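You operate a simulated robot arm through the tools that you are given. There is no shell and no other tool.

Carry out the task below with a simulated robot arm. There is one attempt and no reset: what you move stays moved.

Task
Run the purple box, then lock its stub in the vacuum box.
Fine: open the drawer when the lamp is out and leave it open; lid shut, lock paddle down.

The check looks at the end state, three seconds after you hand in, the way a careful person would. Anything else that was tipped, shoved, dropped, spilled or broken makes it a failure. Lids that push on must go on centred and level and be pressed home; caps that screw on are set level and turned clockwise until they are tight.

Robot
A 7-joint arm with a two-finger parallel gripper, fixed in place. Base frame: the origin is at the foot of the arm, x ahead of it, y to its left, z up; the work surface is at about z = 0.008. Lengths are in m, angles in degrees, forces in N, time in s.
With the tool pointing down near the work surface it reaches from about 0.26 to 0.68 m from the base axis. Its first joint turns from -166.0 to 166.0 degrees. Payload 2.5 kg.
The TCP is the grasp point between the finger pads, 0.03 m short of the fingertips. In the tool frame z runs along the fingers and y along their closing line. Largest opening 0.094 m; finger width 0.028, thickness 0.01; the body of the gripper, 0.05 by 0.096 m, starts 0.055 m behind the TCP.
Orientation is that of the tool frame in the base frame, as [roll, pitch, yaw] about the fixed x, y, z axes, in that order (R = Rz(yaw) Ry(pitch) Rx(roll)). With the fingers straight down and closing along the base's y, the tool's x points along the base's -x, its y along +y and its z along -z.

Tools
- The arm moves only by the tool drive_tool. Its argument "steps" is a list of rows, each a list of 3 entries, a list of its own where there are three numbers: the shift along the tool's x, y, z in m, then the turn, a rotation vector about the tool's x, y, z in degrees, then the opening, from 0 (shut) to 1 (fully open). In form: [[[x, y, z], [rx, ry, rz], hand], ...]. A call has 1 to 20 rows; each row is the pose to reach, as a shift and turn from the pose commanded when the call began, along the tool's axes at that moment. A row lasts 0.2 s, in which the tool goes at most 0.05 m and 8.6 degrees; a call with a longer step from one row to the next is refused whole, and so is a gripper value outside its range. A pose out of reach is approached as far as the arm can. The call stops where the force on the tool passes 50 N (or 10 N more than at its start, if that is more) or the arm is blocked; 0.2 s more then pass. The fingers move at their own pace (about 0.072 m/s each) and stop on an object; they squeeze with about 35 N. The grip force told is the motor's: it shows also when the fingers shut on nothing. Time passes only in rows, and 0.2 s behind the last, so rows that repeat a pose let the fingers close. It gives the time, the measured TCP pose, the force on the tool (base axes), the opening and the grip force at its end, in the units of the frame above (readings bear some noise), with the torque about the TCP (base axes, N m) and any sound that the robot's microphone picked up.
- Cameras (640 x 400 px; columns grow to the right, rows downward): "scene" is fixed at [0.0378, 0.6566, 0.5915]; the picture's right is [-0.72, -0.69, 0.00], its down [-0.60, 0.63, -0.50] and it looks along [0.35, -0.36, -0.86] (base axes); focal length 229 px, centre (320, 200). "wrist" rides on the gripper at [0.076, 0.014, -0.102] in the tool frame; the picture's right is [-0.18, 0.98, 0.00], its down [-0.75, -0.14, -0.64] and it looks along [-0.63, -0.12, 0.77] (tool axes); focal length 243 px, centre (320, 200). There is no depth. A picture from a camera that has moved, and an enlarged one, comes with that camera's place and axes in the base frame and with its lens. The place of the scene camera against the robot may be out by one fixed shift of up to 0.025 m in any direction.
- grab_frame(camera): a new picture of that camera. No time passes.
- enlarge(camera, box): a new picture of the part [left, top, right, bottom] of that camera's present view, enlarged. No time passes.
- job_done(): hands the job in; it is judged then, once.

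Nothing tells you positions but the pictures and the camera data. Unless the task says otherwise, let go and move clear before handing in.

The tools are called after ">>>" as name(argument=value, ...) on one line, values as JSON. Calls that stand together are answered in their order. drive_tool: Moves the arm, as the interface text tells. Its arguments: {"type":"object","properties":{"steps":{"type":"array","items":{"type":"array"}}},"required":["steps"]} The other tools are called the same way: grab_frame (camera) takes a picture; enlarge (camera, box) takes an enlarged picture of a part of a camera's view; job_done () hands the job in.

At the start:

```text
time: 0.0
tool_pos: [0.1088, 0.4154, 0.3408]
tool_rot: [-179.0, -0.4, 179.5]
contact_force: [-0.2, -0.1, -1.0]
moment: [-0.01, 0.0, 0.0]
width: 0.0941
grasp_force: 0.1
```

scene: 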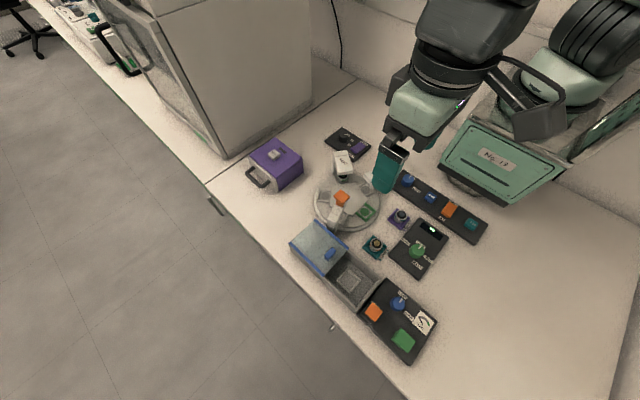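
wrist: 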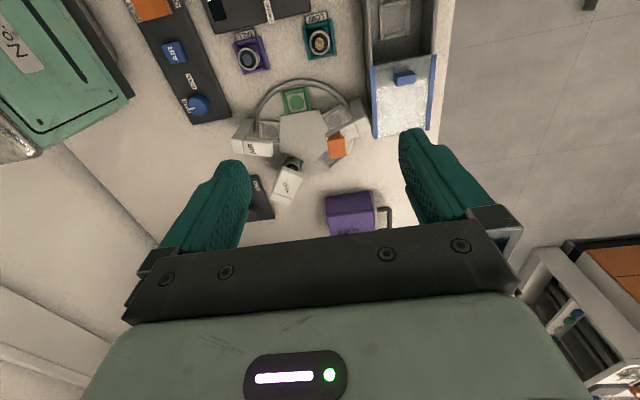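

The scene shows a purple box with a drawer handle, a carousel or ring with small blocks, several control panels, and a vacuum box with a lid. I'll enlarge the pictures to read the labels before I move anything.

>>> enlarge(camera="scene", box=[230, 110, 390, 210])

>>> enlarge(camera="scene", box=[300, 160, 400, 240])

>>> enlarge(camera="scene", box=[350, 160, 510, 260])

>>> enlarge(camera="scene", box=[280, 200, 460, 370])

>>> enlarge(camera="wrist", box=[200, 0, 460, 160])

>>> enlarge(camera="wrist", box=[220, 90, 420, 250])

```text
4.00 times, centred on (310, 160) of scene
camera zoom: at [0.0378, 0.6566, 0.5915], right [-0.72, -0.69, 0.0], down [-0.6, 0.63, -0.5], along [0.35, -0.36, -0.86], focal length 918 px, centre (360, 360)
```

zoom: 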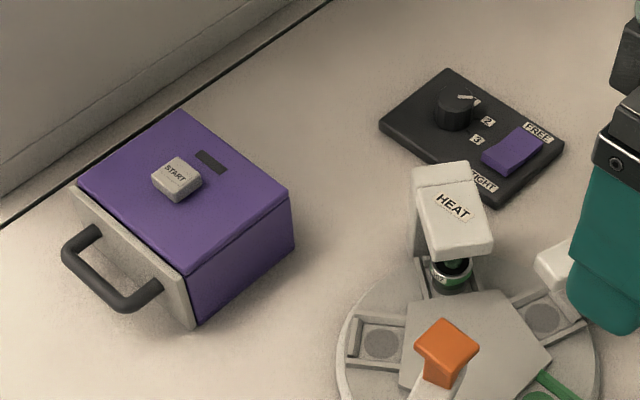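

```text
5.00 times, centred on (350, 200) of scene
camera zoom: at [0.0378, 0.6566, 0.5915], right [-0.72, -0.69, 0.0], down [-0.6, 0.63, -0.5], along [0.35, -0.36, -0.86], focal length 1147 px, centre (170, 200)
```

zoom: 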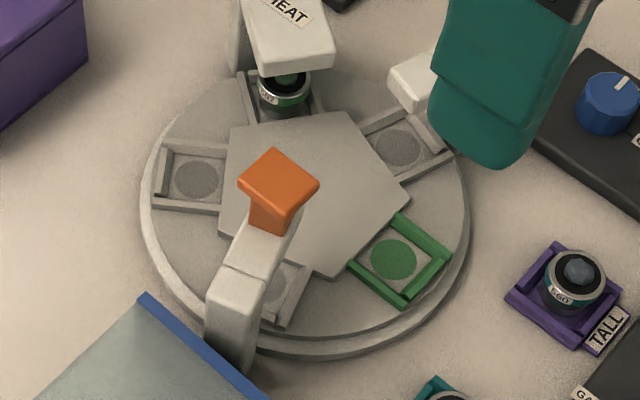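

```text
4.00 times, centred on (430, 210) of scene
camera zoom: at [0.0378, 0.6566, 0.5915], right [-0.72, -0.69, 0.0], down [-0.6, 0.63, -0.5], along [0.35, -0.36, -0.86], focal length 918 px, centre (-120, 160)
```

zoom: 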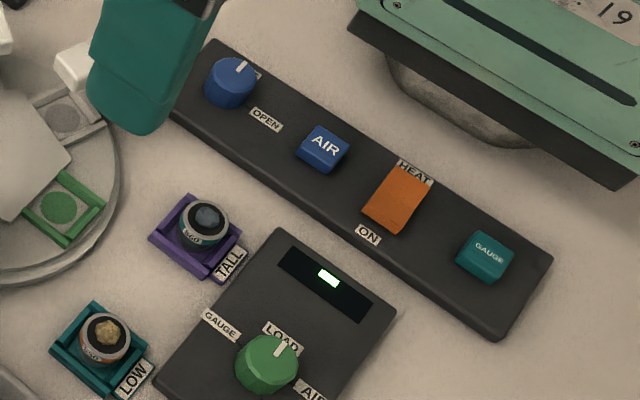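

```text
2.35 times, centred on (370, 285) of scene
camera zoom: at [0.0378, 0.6566, 0.5915], right [-0.72, -0.69, 0.0], down [-0.6, 0.63, -0.5], along [0.35, -0.36, -0.86], focal length 540 px, centre (202, 0)
```

zoom: 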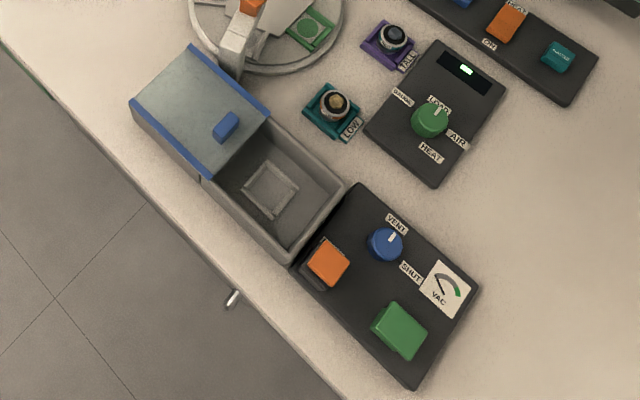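

```text
2.46 times, centred on (330, 80) of wrist
camera zoom: at [0.0332, 0.4332, 0.4432], right [0.19, 0.98, -0.02], down [0.76, -0.14, 0.64], along [0.62, -0.14, -0.77], focal length 597 px, centre (295, 495)
```

zoom: 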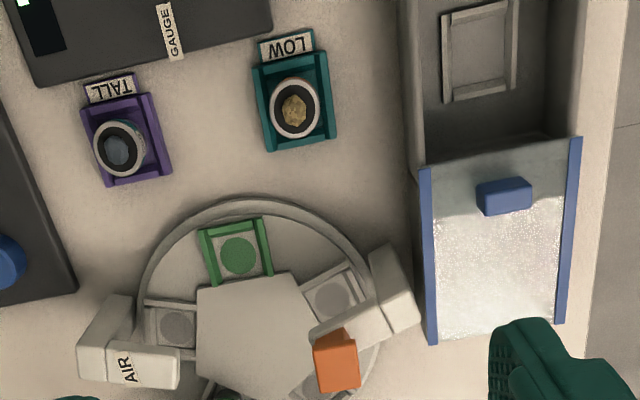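

```text
2.50 times, centred on (320, 170) of wrist
camera zoom: at [0.0332, 0.4332, 0.4432], right [0.19, 0.98, -0.02], down [0.76, -0.14, 0.64], along [0.62, -0.14, -0.77], focal length 606 px, centre (320, 275)
```

zoom: 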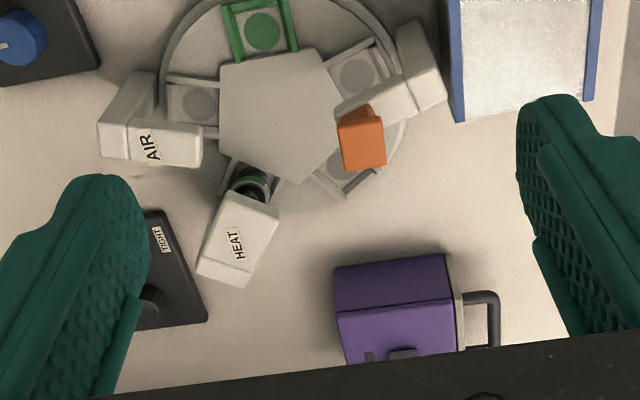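

I want to read the remaining labels closely, on the vacuum panel and on the small black panel next to the purple box.

>>> enlarge(camera="scene", box=[355, 275, 440, 360])

>>> enlarge(camera="scene", box=[320, 120, 380, 165])

>>> enlarge(camera="scene", box=[240, 130, 310, 195])

>>> enlarge(camera="scene", box=[285, 215, 385, 310])

>>> enlarge(camera="scene", box=[385, 215, 455, 280])

```text
4.71 times, centred on (398, 318) of scene
camera zoom: at [0.0378, 0.6566, 0.5915], right [-0.72, -0.69, 0.0], down [-0.6, 0.63, -0.5], along [0.35, -0.36, -0.86], focal length 1080 px, centre (-45, -353)
```

zoom: 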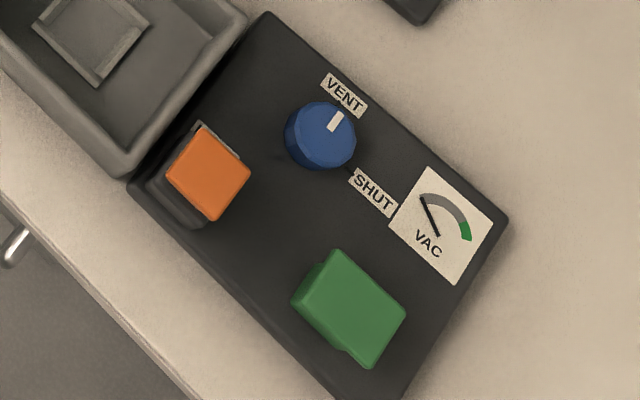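

```text
8.89 times, centred on (350, 142) of scene
camera zoom: at [0.0378, 0.6566, 0.5915], right [-0.72, -0.69, 0.0], down [-0.6, 0.63, -0.5], along [0.35, -0.36, -0.86], focal length 2039 px, centre (53, 711)
```

zoom: 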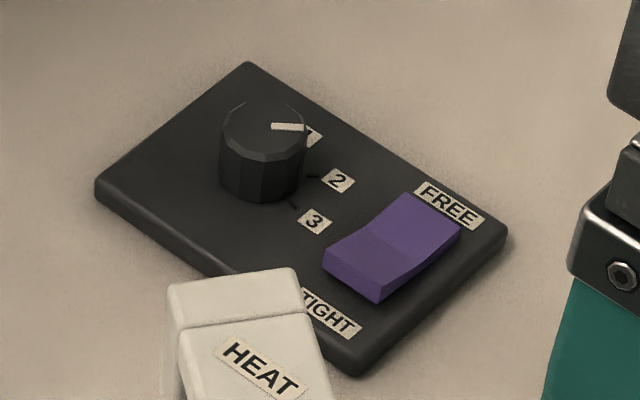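

```text
6.15 times, centred on (275, 162) of scene
camera zoom: at [0.0378, 0.6566, 0.5915], right [-0.72, -0.69, 0.0], down [-0.6, 0.63, -0.5], along [0.35, -0.36, -0.86], focal length 1412 px, centre (597, 431)
```

zoom: 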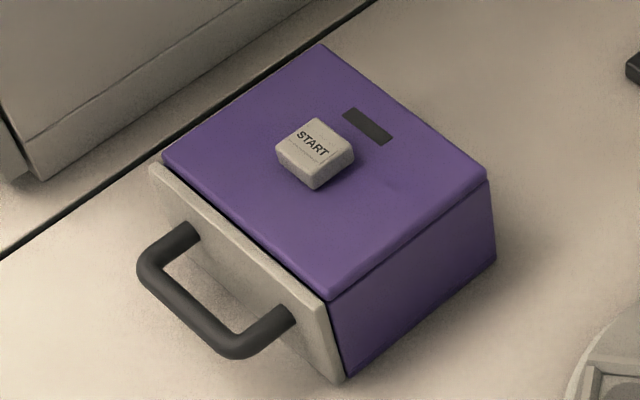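

```text
4.21 times, centred on (335, 262) of scene
camera zoom: at [0.0378, 0.6566, 0.5915], right [-0.72, -0.69, 0.0], down [-0.6, 0.63, -0.5], along [0.35, -0.36, -0.86], focal length 966 px, centre (257, -63)
```

zoom: 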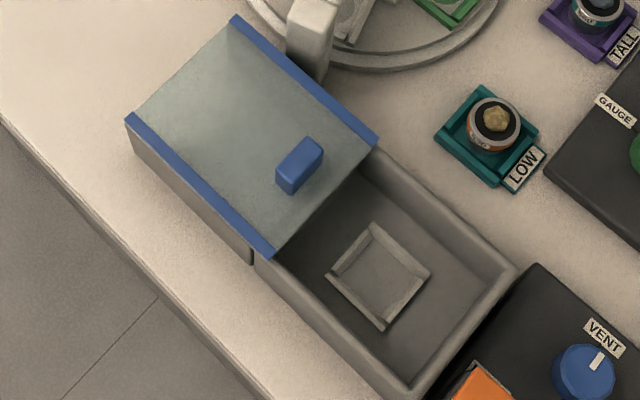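

```text
6.15 times, centred on (420, 248) of scene
camera zoom: at [0.0378, 0.6566, 0.5915], right [-0.72, -0.69, 0.0], down [-0.6, 0.63, -0.5], along [0.35, -0.36, -0.86], focal length 1412 px, centre (-295, -92)
```

zoom: 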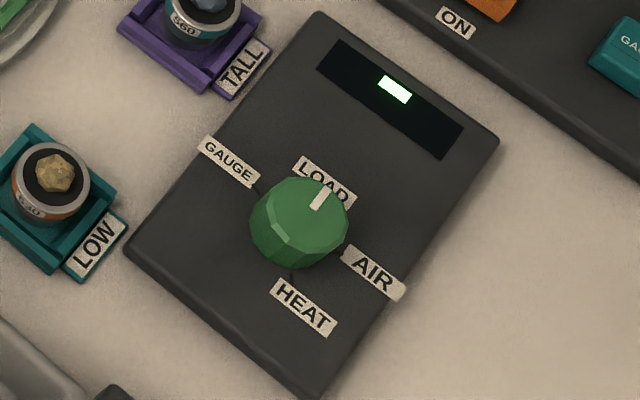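

The stub should be inside the drawer of the purple box. The box has START and a lamp on top, at about (0.44, 0.42), with the drawer handle towards +y. I'll level the tool and move forward for a better wrist-camera look.

>>> drive_tool(steps=[[[-0.04, 0, 0], [-1, -0.4, -0.5], 0.5], [[-0.08, 0, 0], [-1, -0.4, -0.5], 0.2], [[-0.12, 0, 0], [-1, -0.4, -0.5], 0], [[-0.15, 0, 0], [-1, -0.4, -0.5], 0], [[-0.15, 0, 0], [-1, -0.4, -0.5], 0]])

>>> grab_frame(camera="wrist")

>>> grab_frame(camera="scene")

```text
time: 1.2
tool_pos: [0.2576, 0.414, 0.3392]
tool_rot: [-180.0, -0.1, 180.0]
contact_force: [0.0, -0.2, -0.2]
moment: [-0.03, 0.02, 0.03]
width: 0.0
grasp_force: 32.7
```

```text
taken
camera wrist: at [0.1831, 0.4292, 0.4417], right [0.18, 0.98, 0.0], down [0.75, -0.14, 0.64], along [0.63, -0.12, -0.77], focal length 243 px, centre (320, 200)
```

wrist: 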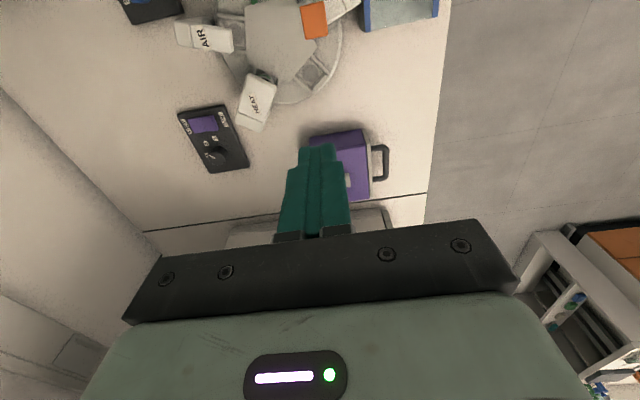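

```text
taken
```

scene: 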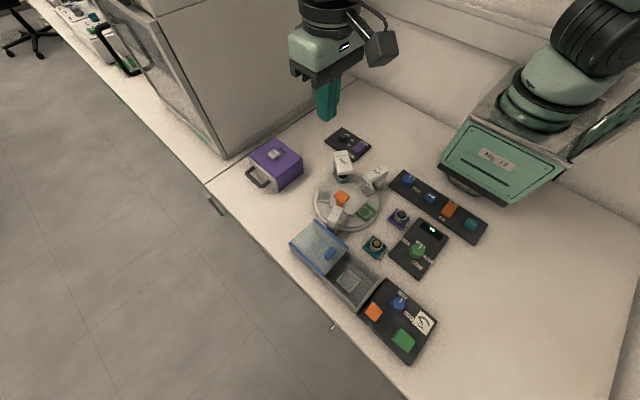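

The wrist picture shows the purple box beyond the fingers, and the FREE/TIGHT panel to its left. I'll enlarge both to locate their parts.

>>> enlarge(camera="wrist", box=[280, 110, 420, 220])

>>> enlarge(camera="wrist", box=[160, 60, 300, 190])

>>> enlarge(camera="scene", box=[310, 110, 400, 170])

>>> enlarge(camera="scene", box=[300, 140, 400, 240])

```text
3.64 times, centred on (350, 165) of wrist
camera zoom: at [0.1831, 0.4292, 0.4417], right [0.18, 0.98, 0.0], down [0.75, -0.14, 0.64], along [0.63, -0.12, -0.77], focal length 882 px, centre (211, 327)
```

zoom: 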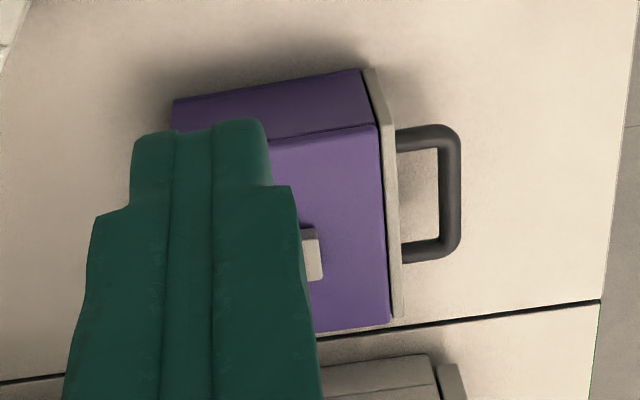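

```text
3.08 times, centred on (230, 125) of wrist
camera zoom: at [0.1831, 0.4292, 0.4417], right [0.18, 0.98, 0.0], down [0.75, -0.14, 0.64], along [0.63, -0.12, -0.77], focal length 746 px, centre (597, 431)
```

zoom: 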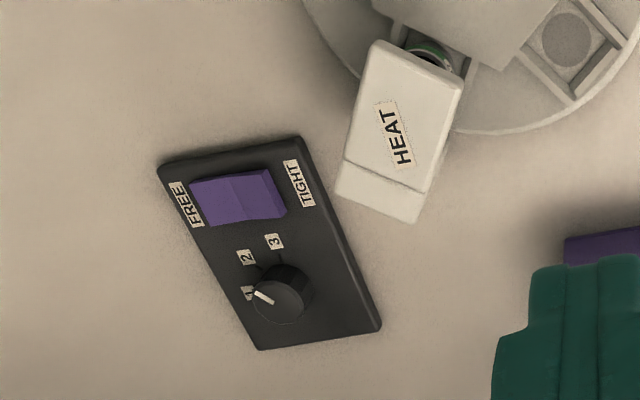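

```text
6.67 times, centred on (355, 140) of scene
camera zoom: at [0.0378, 0.6566, 0.5915], right [-0.72, -0.69, 0.0], down [-0.6, 0.63, -0.5], along [0.35, -0.36, -0.86], focal length 1529 px, centre (87, 600)
```

zoom: 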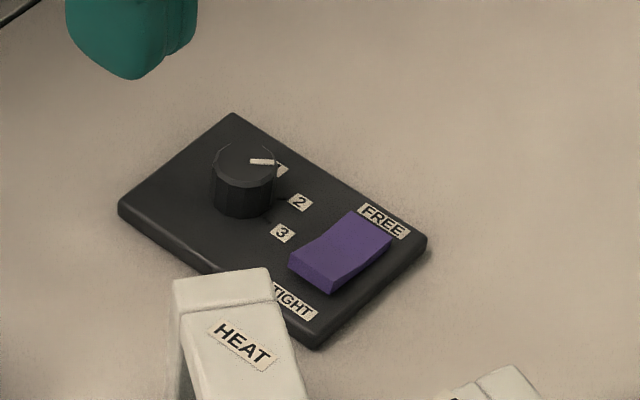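

```text
4.00 times, centred on (350, 190) of scene
camera zoom: at [0.0378, 0.6566, 0.5915], right [-0.72, -0.69, 0.0], down [-0.6, 0.63, -0.5], along [0.35, -0.36, -0.86], focal length 918 px, centre (200, 240)
```

zoom: 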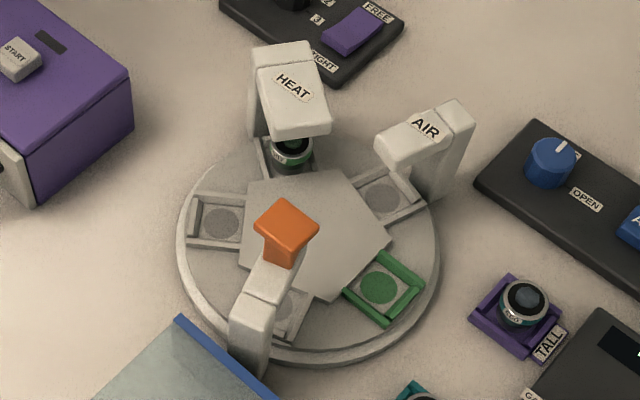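

The START button is partly hidden behind the fingers. I'll shift sideways to see the box clearly and triangulate it.

>>> drive_tool(steps=[[[0, -0.04, 0], [0, 0, 0], 0], [[0, -0.08, 0], [0, 0, 0], 0], [[0, -0.12, 0], [0, 0, 0], 0], [[0, -0.12, 0], [0, 0, 0], 0]])

>>> grab_frame(camera="wrist")

>>> enlarge(camera="wrist", box=[360, 100, 500, 220])

>>> enlarge(camera="scene", box=[240, 130, 310, 195])

```text
time: 2.2
tool_pos: [0.2584, 0.294, 0.3395]
tool_rot: [180.0, -0.1, -180.0]
contact_force: [-0.4, -0.2, -0.1]
moment: [0.02, 0.01, 0.02]
width: 0.0001
grasp_force: 32.7
```

```text
taken
camera wrist: at [0.1826, 0.309, 0.4415], right [0.18, 0.98, 0.0], down [0.75, -0.14, 0.64], along [0.63, -0.12, -0.77], focal length 243 px, centre (320, 200)
```

wrist: 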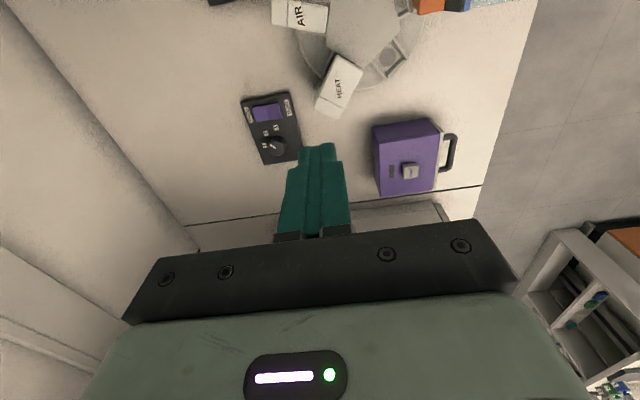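

```text
3.33 times, centred on (430, 160) of wrist
camera zoom: at [0.1826, 0.309, 0.4415], right [0.18, 0.98, 0.0], down [0.75, -0.14, 0.64], along [0.63, -0.12, -0.77], focal length 809 px, centre (-47, 333)
```

zoom: 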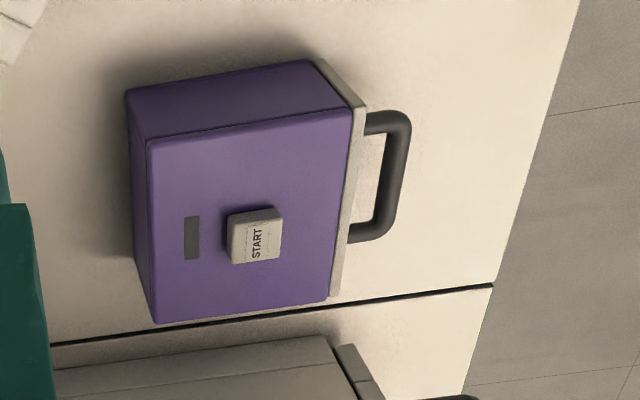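

```text
6.15 times, centred on (275, 162) of scene
camera zoom: at [0.0378, 0.6566, 0.5915], right [-0.72, -0.69, 0.0], down [-0.6, 0.63, -0.5], along [0.35, -0.36, -0.86], focal length 1412 px, centre (597, 431)
```

zoom: 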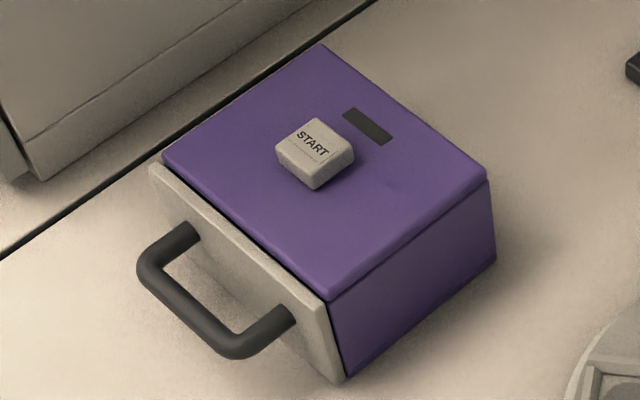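

The box top is at about z = 0.064, spanning x 0.386–0.507 and y 0.371–0.470. The START button is at about (0.447, 0.423), with its top near z = 0.076. I'll move the closed fingers over the button.

>>> drive_tool(steps=[[[-0.038, 0.026, 0], [0, 0, 0], 0], [[-0.076, 0.052, 0.0], [0, 0, 0], 0], [[-0.113, 0.077, 0.0], [0, 0, 0], 0], [[-0.151, 0.103, 0.0], [0, 0, 0], 0], [[-0.189, 0.129, 0.0], [0, 0, 0], 0], [[-0.189, 0.129, 0.045], [0, 0, 0], 0], [[-0.189, 0.129, 0.09], [0, 0, 0], 0], [[-0.189, 0.129, 0.135], [0, 0, 0], 0], [[-0.189, 0.129, 0.18], [0, 0, 0], 0], [[-0.189, 0.129, 0.205], [0, 0, 0], 0], [[-0.189, 0.129, 0.205], [0, 0, 0], 0]])

>>> grab_frame(camera="wrist")

>>> grab_frame(camera="scene")

```text
time: 4.6
tool_pos: [0.4472, 0.4238, 0.1342]
tool_rot: [-180.0, 0.0, -179.9]
contact_force: [0.1, -0.6, 0.0]
moment: [0.03, 0.03, 0.0]
width: 0.0001
grasp_force: 33.5
```

```text
taken
camera wrist: at [0.371, 0.4394, 0.2363], right [0.18, 0.98, 0.0], down [0.75, -0.14, 0.64], along [0.63, -0.12, -0.77], focal length 243 px, centre (320, 200)
```

wrist: 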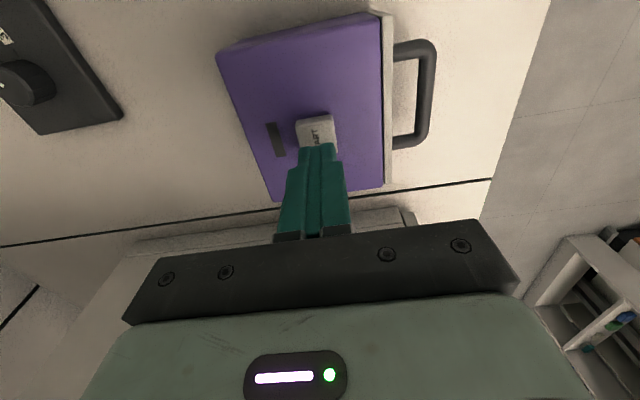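

```text
taken
```

scene: 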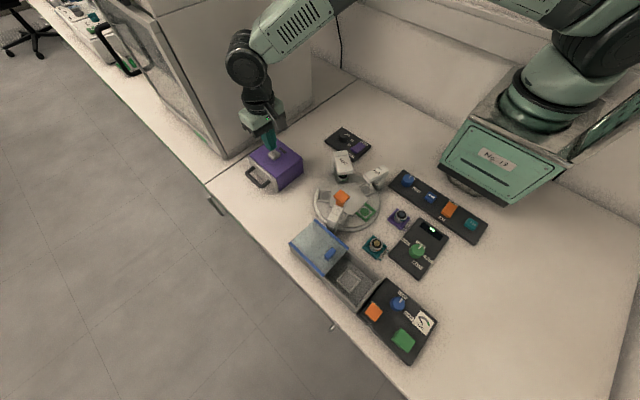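

The fingers are over the button. I'll descend slowly to press it.

>>> drive_tool(steps=[[[0.003, 0, 0.01], [0, 0, 0], 0], [[0.003, 0, 0.02], [0, 0, 0], 0], [[0.003, 0, 0.026], [0, 0, 0], 0], [[0.003, 0, 0.028], [0, 0, 0], 0], [[0.003, 0, 0.03], [0, 0, 0], 0]])

>>> enlarge(camera="wrist", box=[200, 20, 440, 200])

>>> enlarge(camera="scene", box=[240, 130, 310, 195])

```text
time: 5.8
tool_pos: [0.4433, 0.4244, 0.1054]
tool_rot: [179.9, 0.1, -179.9]
contact_force: [-3.7, -3.2, 12.3]
moment: [-0.09, 0.14, 0.0]
width: 0.0
grasp_force: 33.0
heard: click
```

```text
2.22 times, centred on (320, 110) of wrist
camera zoom: at [0.3679, 0.4395, 0.2075], right [0.18, 0.98, 0.0], down [0.75, -0.14, 0.64], along [0.63, -0.12, -0.77], focal length 539 px, centre (320, 400)
```

zoom: 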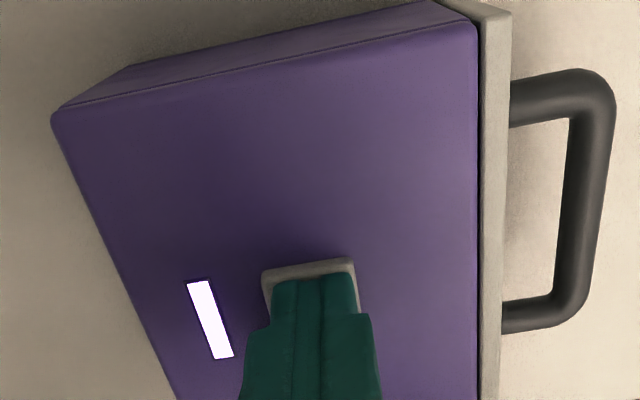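

```text
6.15 times, centred on (275, 162) of scene
camera zoom: at [0.0378, 0.6566, 0.5915], right [-0.72, -0.69, 0.0], down [-0.6, 0.63, -0.5], along [0.35, -0.36, -0.86], focal length 1412 px, centre (597, 431)
```

zoom: 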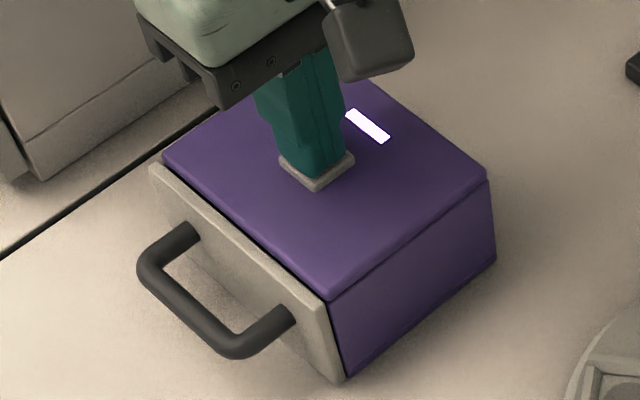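

START clicked and the lamp is lit. While it runs I'll lift off and look at the vacuum box and its panel with the wrist camera.

>>> drive_tool(steps=[[[0, 0, -0.045], [0, 0, 0], 0], [[0, 0, -0.09], [0, 0, 0], 0], [[0, 0, -0.135], [0, 0, 0], 0], [[0, 0, -0.18], [0, 0, 0], 0], [[0.04, 0, -0.21], [0, 0, 0], 0], [[0.085, 0, -0.21], [0, 0, 0], 0], [[0.13, 0, -0.21], [0, 0, 0], 0], [[0.175, 0, -0.21], [0, 0, 0], 0], [[0.22, 0, -0.21], [0, 0, 0], 0], [[0.265, 0, -0.21], [0, 0, 0], 0], [[0.31, 0, -0.21], [0, 0, 0], 0], [[0.355, 0, -0.21], [0, 0, 0], 0], [[0.4, 0, -0.21], [0, 0, 0], 0], [[0.445, 0, -0.21], [0, 0, 0], 0], [[0.48, 0, -0.21], [0, 0, 0], 0], [[0.48, 0, -0.21], [0, 0, 0], 0]])

>>> grab_frame(camera="wrist")

>>> grab_frame(camera="scene")

>>> enlarge(camera="scene", box=[240, 130, 310, 195])

```text
time: 9.2
tool_pos: [-0.0358, 0.4241, 0.3155]
tool_rot: [-179.9, 0.0, -179.9]
contact_force: [-0.3, 0.3, 0.1]
moment: [-0.02, -0.01, -0.01]
width: 0.0
grasp_force: 33.3
```

```text
taken
camera wrist: at [-0.1122, 0.4384, 0.4177], right [0.18, 0.98, 0.0], down [0.75, -0.14, 0.64], along [0.63, -0.12, -0.77], focal length 243 px, centre (320, 200)
```

wrist: 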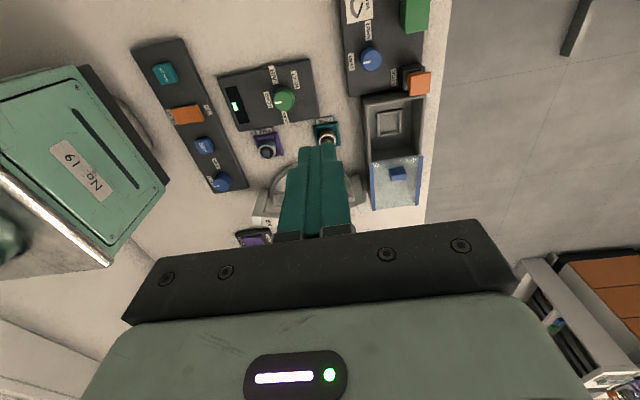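

```text
taken
```

scene: 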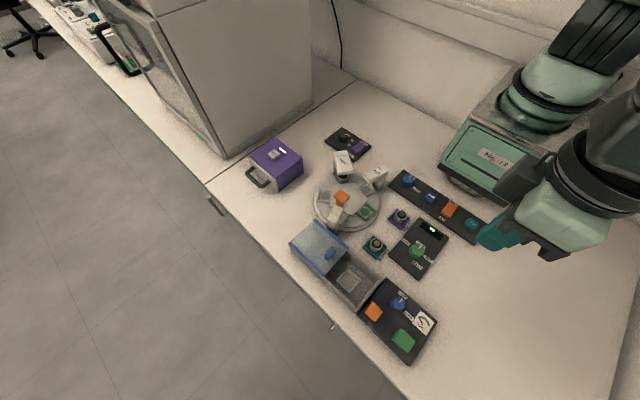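

```text
6.15 times, centred on (275, 162) of scene
camera zoom: at [0.0378, 0.6566, 0.5915], right [-0.72, -0.69, 0.0], down [-0.6, 0.63, -0.5], along [0.35, -0.36, -0.86], focal length 1412 px, centre (597, 431)
```

zoom: 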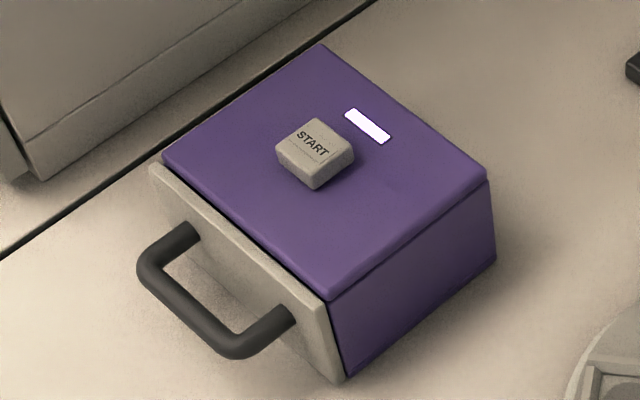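

The lamp is still lit. I'll enlarge the vacuum box and its panel in the wrist view.

>>> enlarge(camera="wrist", box=[330, 0, 450, 110])

>>> enlarge(camera="wrist", box=[330, 80, 450, 220])

>>> enlarge(camera="wrist", box=[130, 20, 340, 200])

```text
3.64 times, centred on (390, 55) of wrist
camera zoom: at [-0.1122, 0.4384, 0.4177], right [0.18, 0.98, 0.0], down [0.75, -0.14, 0.64], along [0.63, -0.12, -0.77], focal length 882 px, centre (66, 727)
```

zoom: 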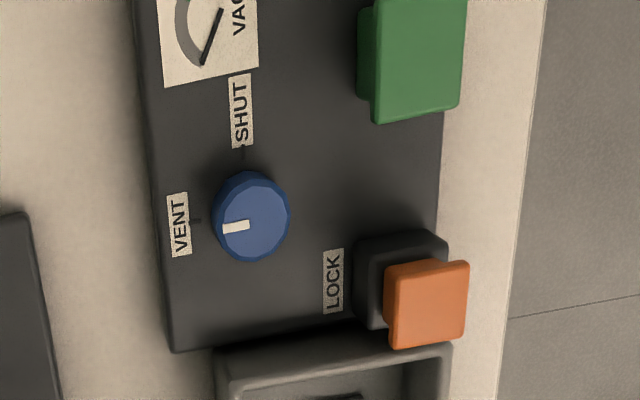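

```text
2.86 times, centred on (390, 150) of wrist
camera zoom: at [-0.1122, 0.4384, 0.4177], right [0.18, 0.98, 0.0], down [0.75, -0.14, 0.64], along [0.63, -0.12, -0.77], focal length 693 px, centre (120, 343)
```

zoom: 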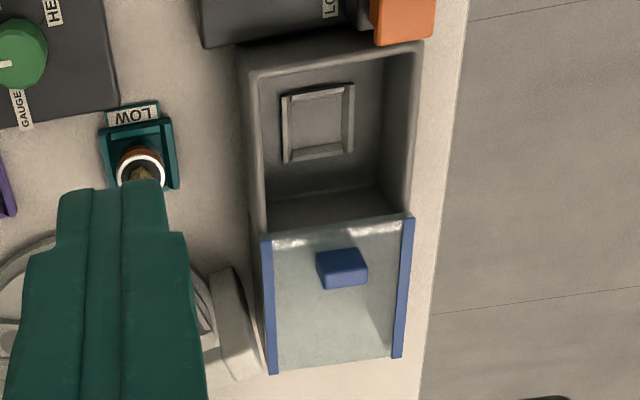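

```text
2.22 times, centred on (235, 110) of wrist
camera zoom: at [-0.1122, 0.4384, 0.4177], right [0.18, 0.98, 0.0], down [0.75, -0.14, 0.64], along [0.63, -0.12, -0.77], focal length 539 px, centre (509, 400)
```

zoom: 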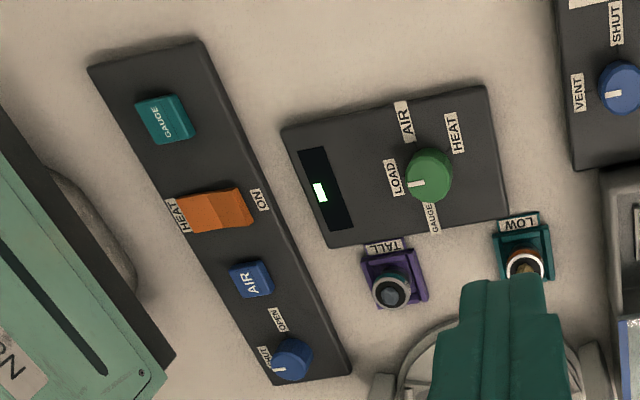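

The orange paddle is labelled LOCK. The lid slides in –x, and its blue tab is at about (0.14, 0.526). I'll go back to the purple box, tilting the tool 35° towards +x so it can reach the handle, and check the lamp.

>>> drive_tool(steps=[[[-0.0456, 0.0084, 0], [0, 0, 0], 0], [[-0.0912, 0.0168, 0], [0, 0, 0], 0], [[-0.1368, 0.0252, 0], [0, 0, 0], 0], [[-0.1824, 0.0336, 0], [0, 0, 0], 0], [[-0.228, 0.042, 0], [0, -5, 0], 0], [[-0.2736, 0.0504, 0], [0, -10, 0], 0], [[-0.3192, 0.0588, 0], [0, -15, 0], 0], [[-0.3648, 0.0672, 0], [0, -20, 0], 0], [[-0.4104, 0.0756, 0], [0, -25, 0], 0], [[-0.456, 0.084, 0], [0, -30, 0], 0.1], [[-0.456, 0.084, 0.04], [0, -35, 0], 0.2], [[-0.456, 0.084, 0.08], [0, -35, 0], 0.3], [[-0.456, 0.084, 0.115], [0, -35, 0], 0.3], [[-0.456, 0.084, 0.115], [0, -35, 0], 0.3]])

>>> grab_frame(camera="wrist")

>>> grab_frame(camera="scene")

>>> enlarge(camera="scene", box=[240, 130, 310, 195])

```text
time: 12.2
tool_pos: [0.4196, 0.5085, 0.1999]
tool_rot: [-180.0, 34.9, -179.9]
contact_force: [0.3, 0.6, 0.0]
moment: [-0.02, 0.02, 0.0]
width: 0.0283
grasp_force: 0.0
```

```text
taken
camera wrist: at [0.2985, 0.523, 0.2398], right [0.15, 0.98, 0.11], down [0.25, -0.14, 0.96], along [0.96, -0.12, -0.27], focal length 243 px, centre (320, 200)
```

wrist: 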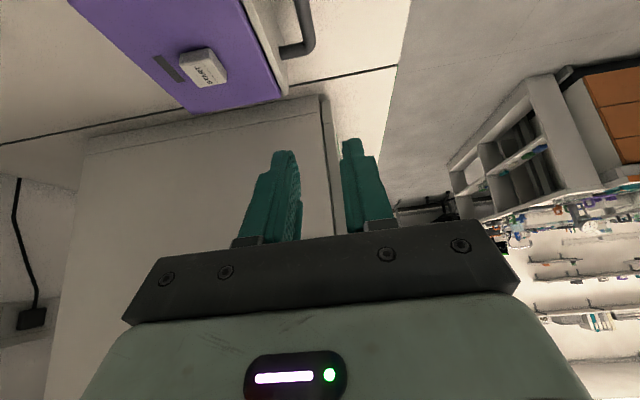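

```text
taken
```

scene: 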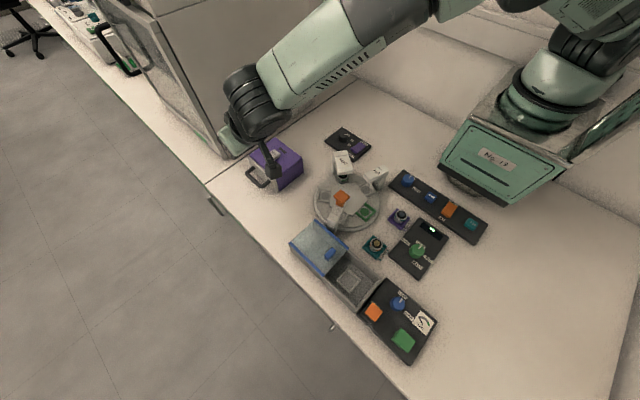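

```text
6.15 times, centred on (275, 162) of scene
camera zoom: at [0.0378, 0.6566, 0.5915], right [-0.72, -0.69, 0.0], down [-0.6, 0.63, -0.5], along [0.35, -0.36, -0.86], focal length 1412 px, centre (597, 431)
```

zoom: 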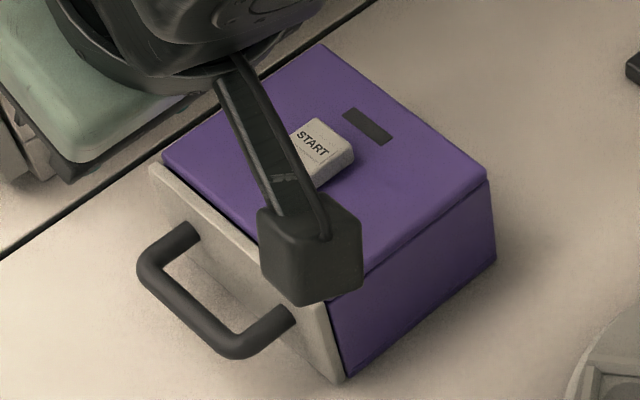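

The lamp is out. The handle bar is at y ≈ 0.5075, z ≈ 0.03, so I'll lower the fingers to straddle it.

>>> drive_tool(steps=[[[0.018, -0.001, 0.035], [0, 0, 0], 0.3], [[0.036, -0.001, 0.07], [0, 0, 0], 0.3], [[0.047, -0.001, 0.092], [0, 0, 0], 0.3], [[0.056, -0.001, 0.109], [0, 0, 0], 0.3], [[0.056, -0.001, 0.109], [0, 0, 0], 0.3]])

>>> grab_frame(camera="wrist")

>>> enlarge(camera="scene", box=[220, 120, 320, 215])

```text
time: 13.4
tool_pos: [0.4364, 0.5077, 0.0769]
tool_rot: [179.8, 34.9, -179.9]
contact_force: [-0.6, -0.9, -0.2]
moment: [0.01, -0.02, 0.02]
width: 0.028
grasp_force: 0.0
```

```text
taken
camera wrist: at [0.3149, 0.5223, 0.1172], right [0.15, 0.98, 0.11], down [0.25, -0.14, 0.96], along [0.96, -0.12, -0.27], focal length 243 px, centre (320, 200)
```

wrist: 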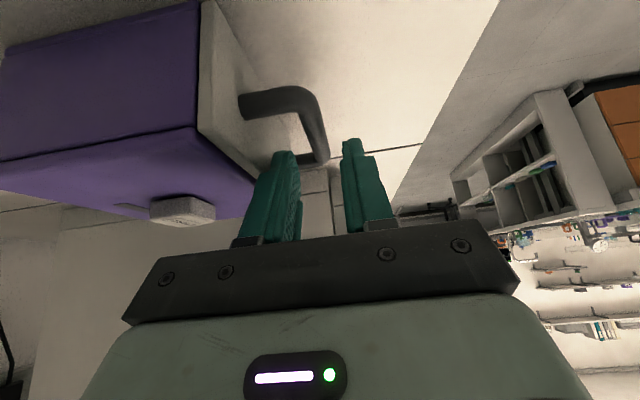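

```text
4.21 times, centred on (270, 168) of scene
camera zoom: at [0.0378, 0.6566, 0.5915], right [-0.72, -0.69, 0.0], down [-0.6, 0.63, -0.5], along [0.35, -0.36, -0.86], focal length 966 px, centre (530, 337)
```

zoom: 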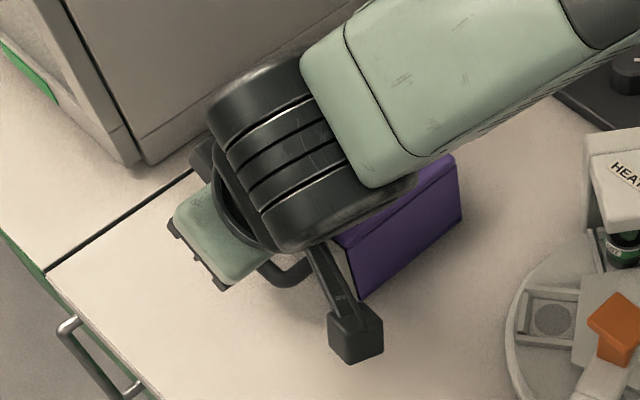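

The bar sits between the fingers as planned. I'll go down the last 3 cm and close on it.

>>> drive_tool(steps=[[[0.005, 0, 0.01], [0, 0, 0], 0.3], [[0.01, 0, 0.02], [0, 0, 0], 0.3], [[0.014, 0, 0.028], [0, 0, 0], 0.3], [[0.014, 0, 0.028], [0, 0, 0], 0.0], [[0.014, 0, 0.028], [0, 0, 0], 0.0], [[0.014, 0, 0.028], [0, 0, 0], 0.0]])

>>> grab_frame(camera="wrist")

```text
time: 14.8
tool_pos: [0.441, 0.5075, 0.0471]
tool_rot: [180.0, 34.9, -179.9]
contact_force: [-2.3, -0.9, 0.8]
moment: [0.0, 0.16, 0.01]
width: 0.0161
grasp_force: 45.4
```

```text
taken
camera wrist: at [0.3197, 0.5225, 0.0867], right [0.15, 0.98, 0.11], down [0.25, -0.14, 0.96], along [0.96, -0.12, -0.27], focal length 243 px, centre (320, 200)
```

wrist: 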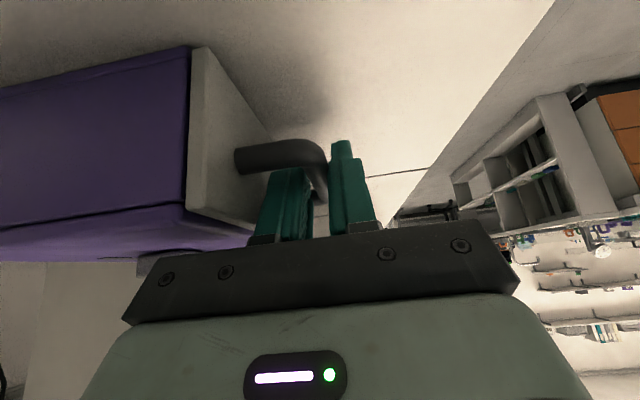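

The bar is gripped at 16 mm wide. I'll pull along +y slowly.

>>> drive_tool(steps=[[[0, 0.008, 0], [0, 0, 0], 0], [[0, 0.016, 0], [0, 0, 0], 0], [[0, 0.024, 0], [0, 0, 0], 0], [[0, 0.032, 0], [0, 0, 0], 0], [[0, 0.04, 0], [0, 0, 0], 0], [[0, 0.04, 0], [0, 0, 0], 0]])

>>> grab_frame(camera="wrist")

>>> grab_frame(camera="scene")

```text
time: 16.2
tool_pos: [0.4393, 0.5464, 0.0459]
tool_rot: [-179.9, 34.8, -179.9]
contact_force: [2.3, 0.5, -5.2]
moment: [0.01, -0.25, 0.0]
width: 0.0157
grasp_force: 44.9
```

```text
taken
camera wrist: at [0.3197, 0.562, 0.0868], right [0.15, 0.98, 0.11], down [0.25, -0.14, 0.96], along [0.96, -0.12, -0.27], focal length 243 px, centre (320, 200)
```

wrist: 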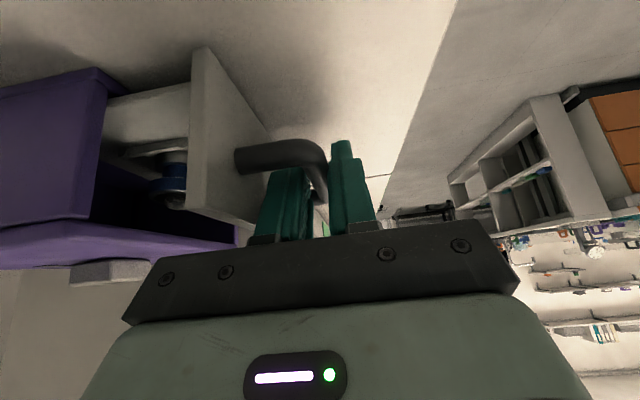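

```text
taken
```

scene: 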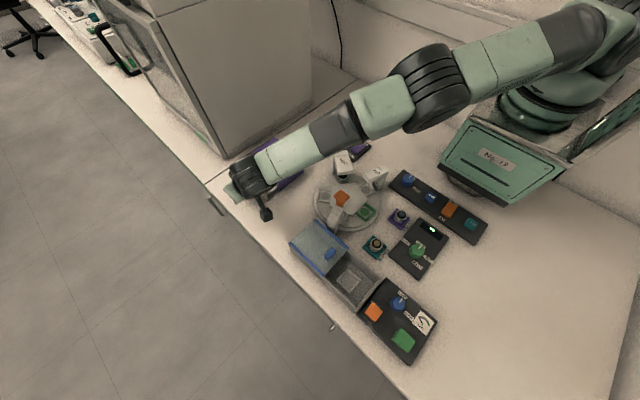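

The drawer is sliding out and a stub is visible inside. I'll keep pulling until it stops.

>>> drive_tool(steps=[[[0, 0.008, 0], [0, 0, 0], 0], [[0, 0.016, 0], [0, 0, 0], 0], [[0, 0.024, 0], [0, 0, 0], 0], [[0, 0.03, 0], [0, 0, 0], 0], [[0, 0.03, 0], [0, 0, 0], 0]])

>>> grab_frame(camera="wrist")

```text
time: 17.4
tool_pos: [0.4382, 0.5618, 0.0482]
tool_rot: [-180.0, 35.0, -179.8]
contact_force: [31.1, -1.0, -15.3]
moment: [-0.01, -0.5, 0.02]
width: 0.0157
grasp_force: 45.6
out of reach, approached as far as the arm can: row 2, 3, 4, 5
```

```text
taken
camera wrist: at [0.3171, 0.5775, 0.088], right [0.15, 0.98, 0.1], down [0.25, -0.14, 0.96], along [0.96, -0.12, -0.27], focal length 243 px, centre (320, 200)
```

wrist: 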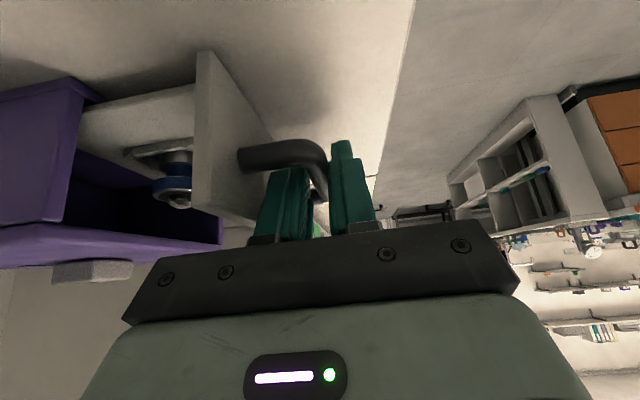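

The arm is at its reach limit with the drawer open about 5.5 cm. I'll let go of the handle first, then lift off and look.

>>> drive_tool(steps=[[[0, 0, 0], [0, 0, 0], 0.3], [[0, 0, 0], [0, 0, 0], 0.3]])

```text
time: 18.0
tool_pos: [0.4353, 0.5645, 0.048]
tool_rot: [179.9, 34.9, -179.8]
contact_force: [-0.4, 0.6, -0.1]
moment: [0.02, 0.01, 0.01]
width: 0.028
grasp_force: 0.0
```

>>> drive_tool(steps=[[[-0.0115, 0, -0.0164], [0, 0, 0], 0.3], [[-0.023, 0, -0.0328], [0, 0, 0], 0.3], [[-0.0345, 0, -0.0492], [0, 0, 0], 0.3]])

>>> grab_frame(camera="wrist")

```text
time: 18.8
tool_pos: [0.4365, 0.5631, 0.1091]
tool_rot: [-180.0, 34.9, -179.9]
contact_force: [0.4, 0.1, -0.9]
moment: [-0.01, 0.01, 0.03]
width: 0.0282
grasp_force: 0.1
```

```text
taken
camera wrist: at [0.3153, 0.5785, 0.149], right [0.15, 0.98, 0.11], down [0.25, -0.14, 0.96], along [0.96, -0.12, -0.27], focal length 243 px, centre (320, 200)
```

wrist: 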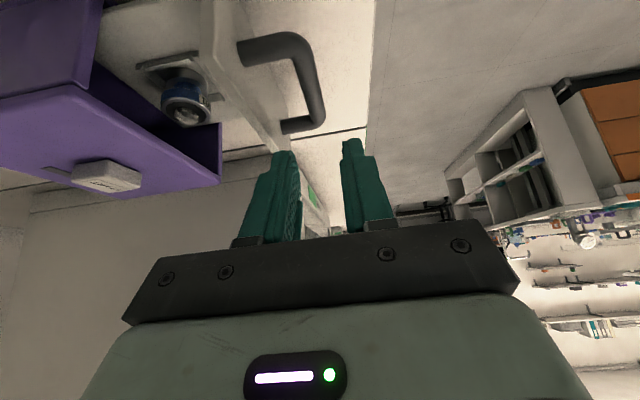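

Clear of the handle. I'll retreat up and back, level the tool, and look into the drawer from above.

>>> drive_tool(steps=[[[-0.02, 0, -0.0287], [0, 0, 0], 0.3], [[-0.016, -0.019, -0.065], [0, 7, 0], 0.6], [[-0.012, -0.038, -0.1], [0, 14, 0], 0.8], [[-0.008, -0.057, -0.135], [0, 21, 0], 1], [[-0.004, -0.076, -0.17], [0, 28, 0], 1], [[0, -0.095, -0.205], [0, 35, 0], 1], [[0.0027, -0.113, -0.234], [0, 35, 0], 1], [[0.0027, -0.113, -0.234], [0, 35, 0], 1]])

>>> grab_frame(camera="wrist")

>>> grab_frame(camera="scene")

>>> enlarge(camera="scene", box=[220, 120, 320, 215])

>>> enlarge(camera="wrist", box=[280, 60, 440, 200])

```text
time: 20.6
tool_pos: [0.301, 0.45, 0.2988]
tool_rot: [-180.0, -0.1, -179.8]
contact_force: [0.6, 0.0, -0.2]
moment: [0.0, -0.01, 0.03]
width: 0.0941
grasp_force: 0.0
```

```text
taken
camera wrist: at [0.2239, 0.4647, 0.4012], right [0.18, 0.98, 0.0], down [0.76, -0.14, 0.64], along [0.63, -0.12, -0.77], focal length 243 px, centre (320, 200)
```

wrist: 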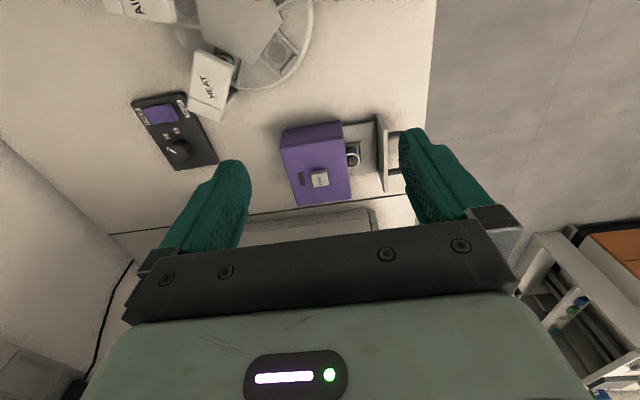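

```text
taken
```

scene: 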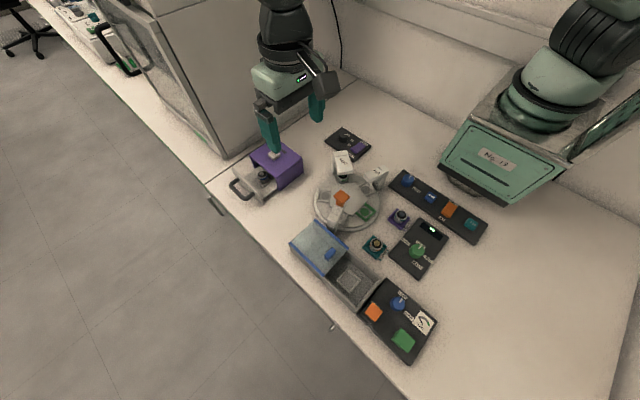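

```text
4.21 times, centred on (270, 168) of scene
camera zoom: at [0.0378, 0.6566, 0.5915], right [-0.72, -0.69, 0.0], down [-0.6, 0.63, -0.5], along [0.35, -0.36, -0.86], focal length 966 px, centre (530, 337)
```

zoom: 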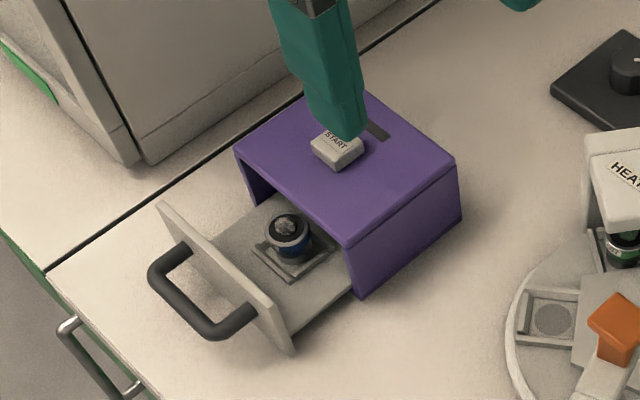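

```text
2.86 times, centred on (360, 130) of wrist
camera zoom: at [0.2239, 0.4647, 0.4012], right [0.18, 0.98, 0.0], down [0.76, -0.14, 0.64], along [0.63, -0.12, -0.77], focal length 693 px, centre (206, 400)
```

zoom: 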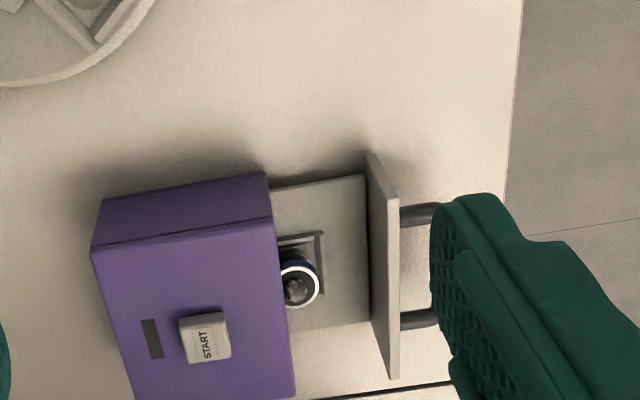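

The drawer is open about 5.4 cm. The stub at about (0.450, 0.480) is still close to the box edge at y = 0.47. I'll push the drawer further out from inside its front panel with closed, tilted fingers at x ≈ 0.40, clear of the stub.

>>> drive_tool(steps=[[[-0.017, 0.011, 0.02], [0, -7, 0], 0.5], [[-0.034, 0.022, 0.04], [0, -14, 0], 0], [[-0.051, 0.033, 0.06], [0, -21, 0], 0], [[-0.068, 0.044, 0.08], [0, -28, 0], 0], [[-0.084, 0.055, 0.1], [0, -35, 0], 0], [[-0.084, 0.055, 0.12], [0, -35, 0], 0], [[-0.084, 0.055, 0.139], [0, -35, 0], 0], [[-0.084, 0.055, 0.139], [0, -35, 0], 0]])

>>> grab_frame(camera="wrist")

>>> enlarge(camera="scene", box=[220, 120, 320, 215])

```text
time: 22.4
tool_pos: [0.3853, 0.5058, 0.1607]
tool_rot: [179.9, 35.0, -179.9]
contact_force: [-0.8, -0.2, 0.3]
moment: [-0.01, 0.0, -0.03]
width: 0.0
grasp_force: 32.4
```

```text
taken
camera wrist: at [0.2638, 0.5202, 0.1999], right [0.15, 0.98, 0.11], down [0.25, -0.14, 0.96], along [0.96, -0.12, -0.27], focal length 243 px, centre (320, 200)
```

wrist: 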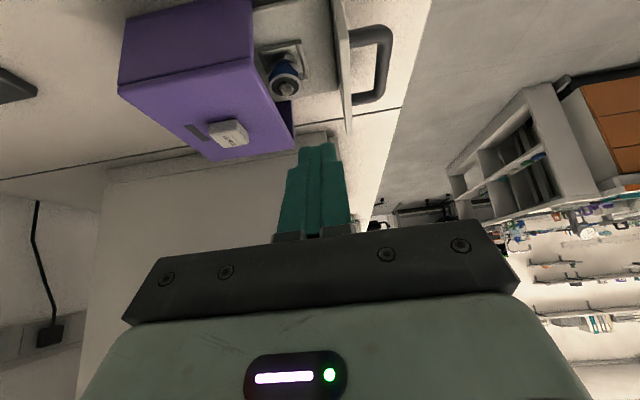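

```text
4.21 times, centred on (270, 168) of scene
camera zoom: at [0.0378, 0.6566, 0.5915], right [-0.72, -0.69, 0.0], down [-0.6, 0.63, -0.5], along [0.35, -0.36, -0.86], focal length 966 px, centre (530, 337)
```

zoom: 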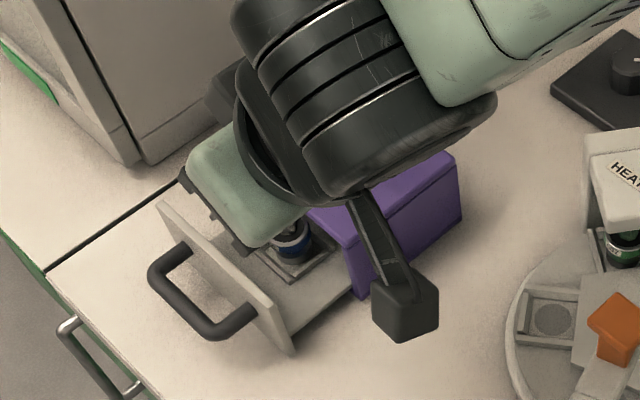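

Alignment looks right: the fingers are between the box edge and the front panel, on the near side of the stub. I'll descend into the open drawer.

>>> drive_tool(steps=[[[0.017, 0, 0.026], [0, 0, 0], 0], [[0.034, 0, 0.052], [0, 0, 0], 0], [[0.045, 0, 0.068], [0, 0, 0], 0], [[0.0535, 0, 0.081], [0, 0, 0], 0], [[0.0535, 0, 0.081], [0, 0, 0], 0]])

>>> grab_frame(camera="wrist")

```text
time: 23.6
tool_pos: [0.3872, 0.5058, 0.0641]
tool_rot: [179.9, 35.0, -179.9]
contact_force: [0.1, 0.8, 0.0]
moment: [0.03, 0.01, 0.01]
width: 0.0002
grasp_force: 33.3
```

```text
taken
camera wrist: at [0.2658, 0.5208, 0.1035], right [0.15, 0.98, 0.11], down [0.25, -0.14, 0.96], along [0.96, -0.12, -0.27], focal length 243 px, centre (320, 200)
```

wrist: 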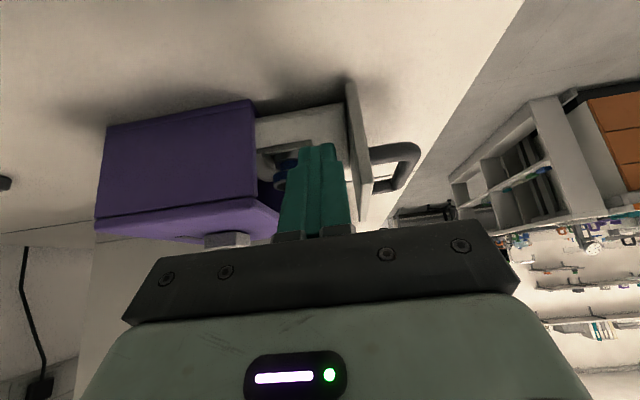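

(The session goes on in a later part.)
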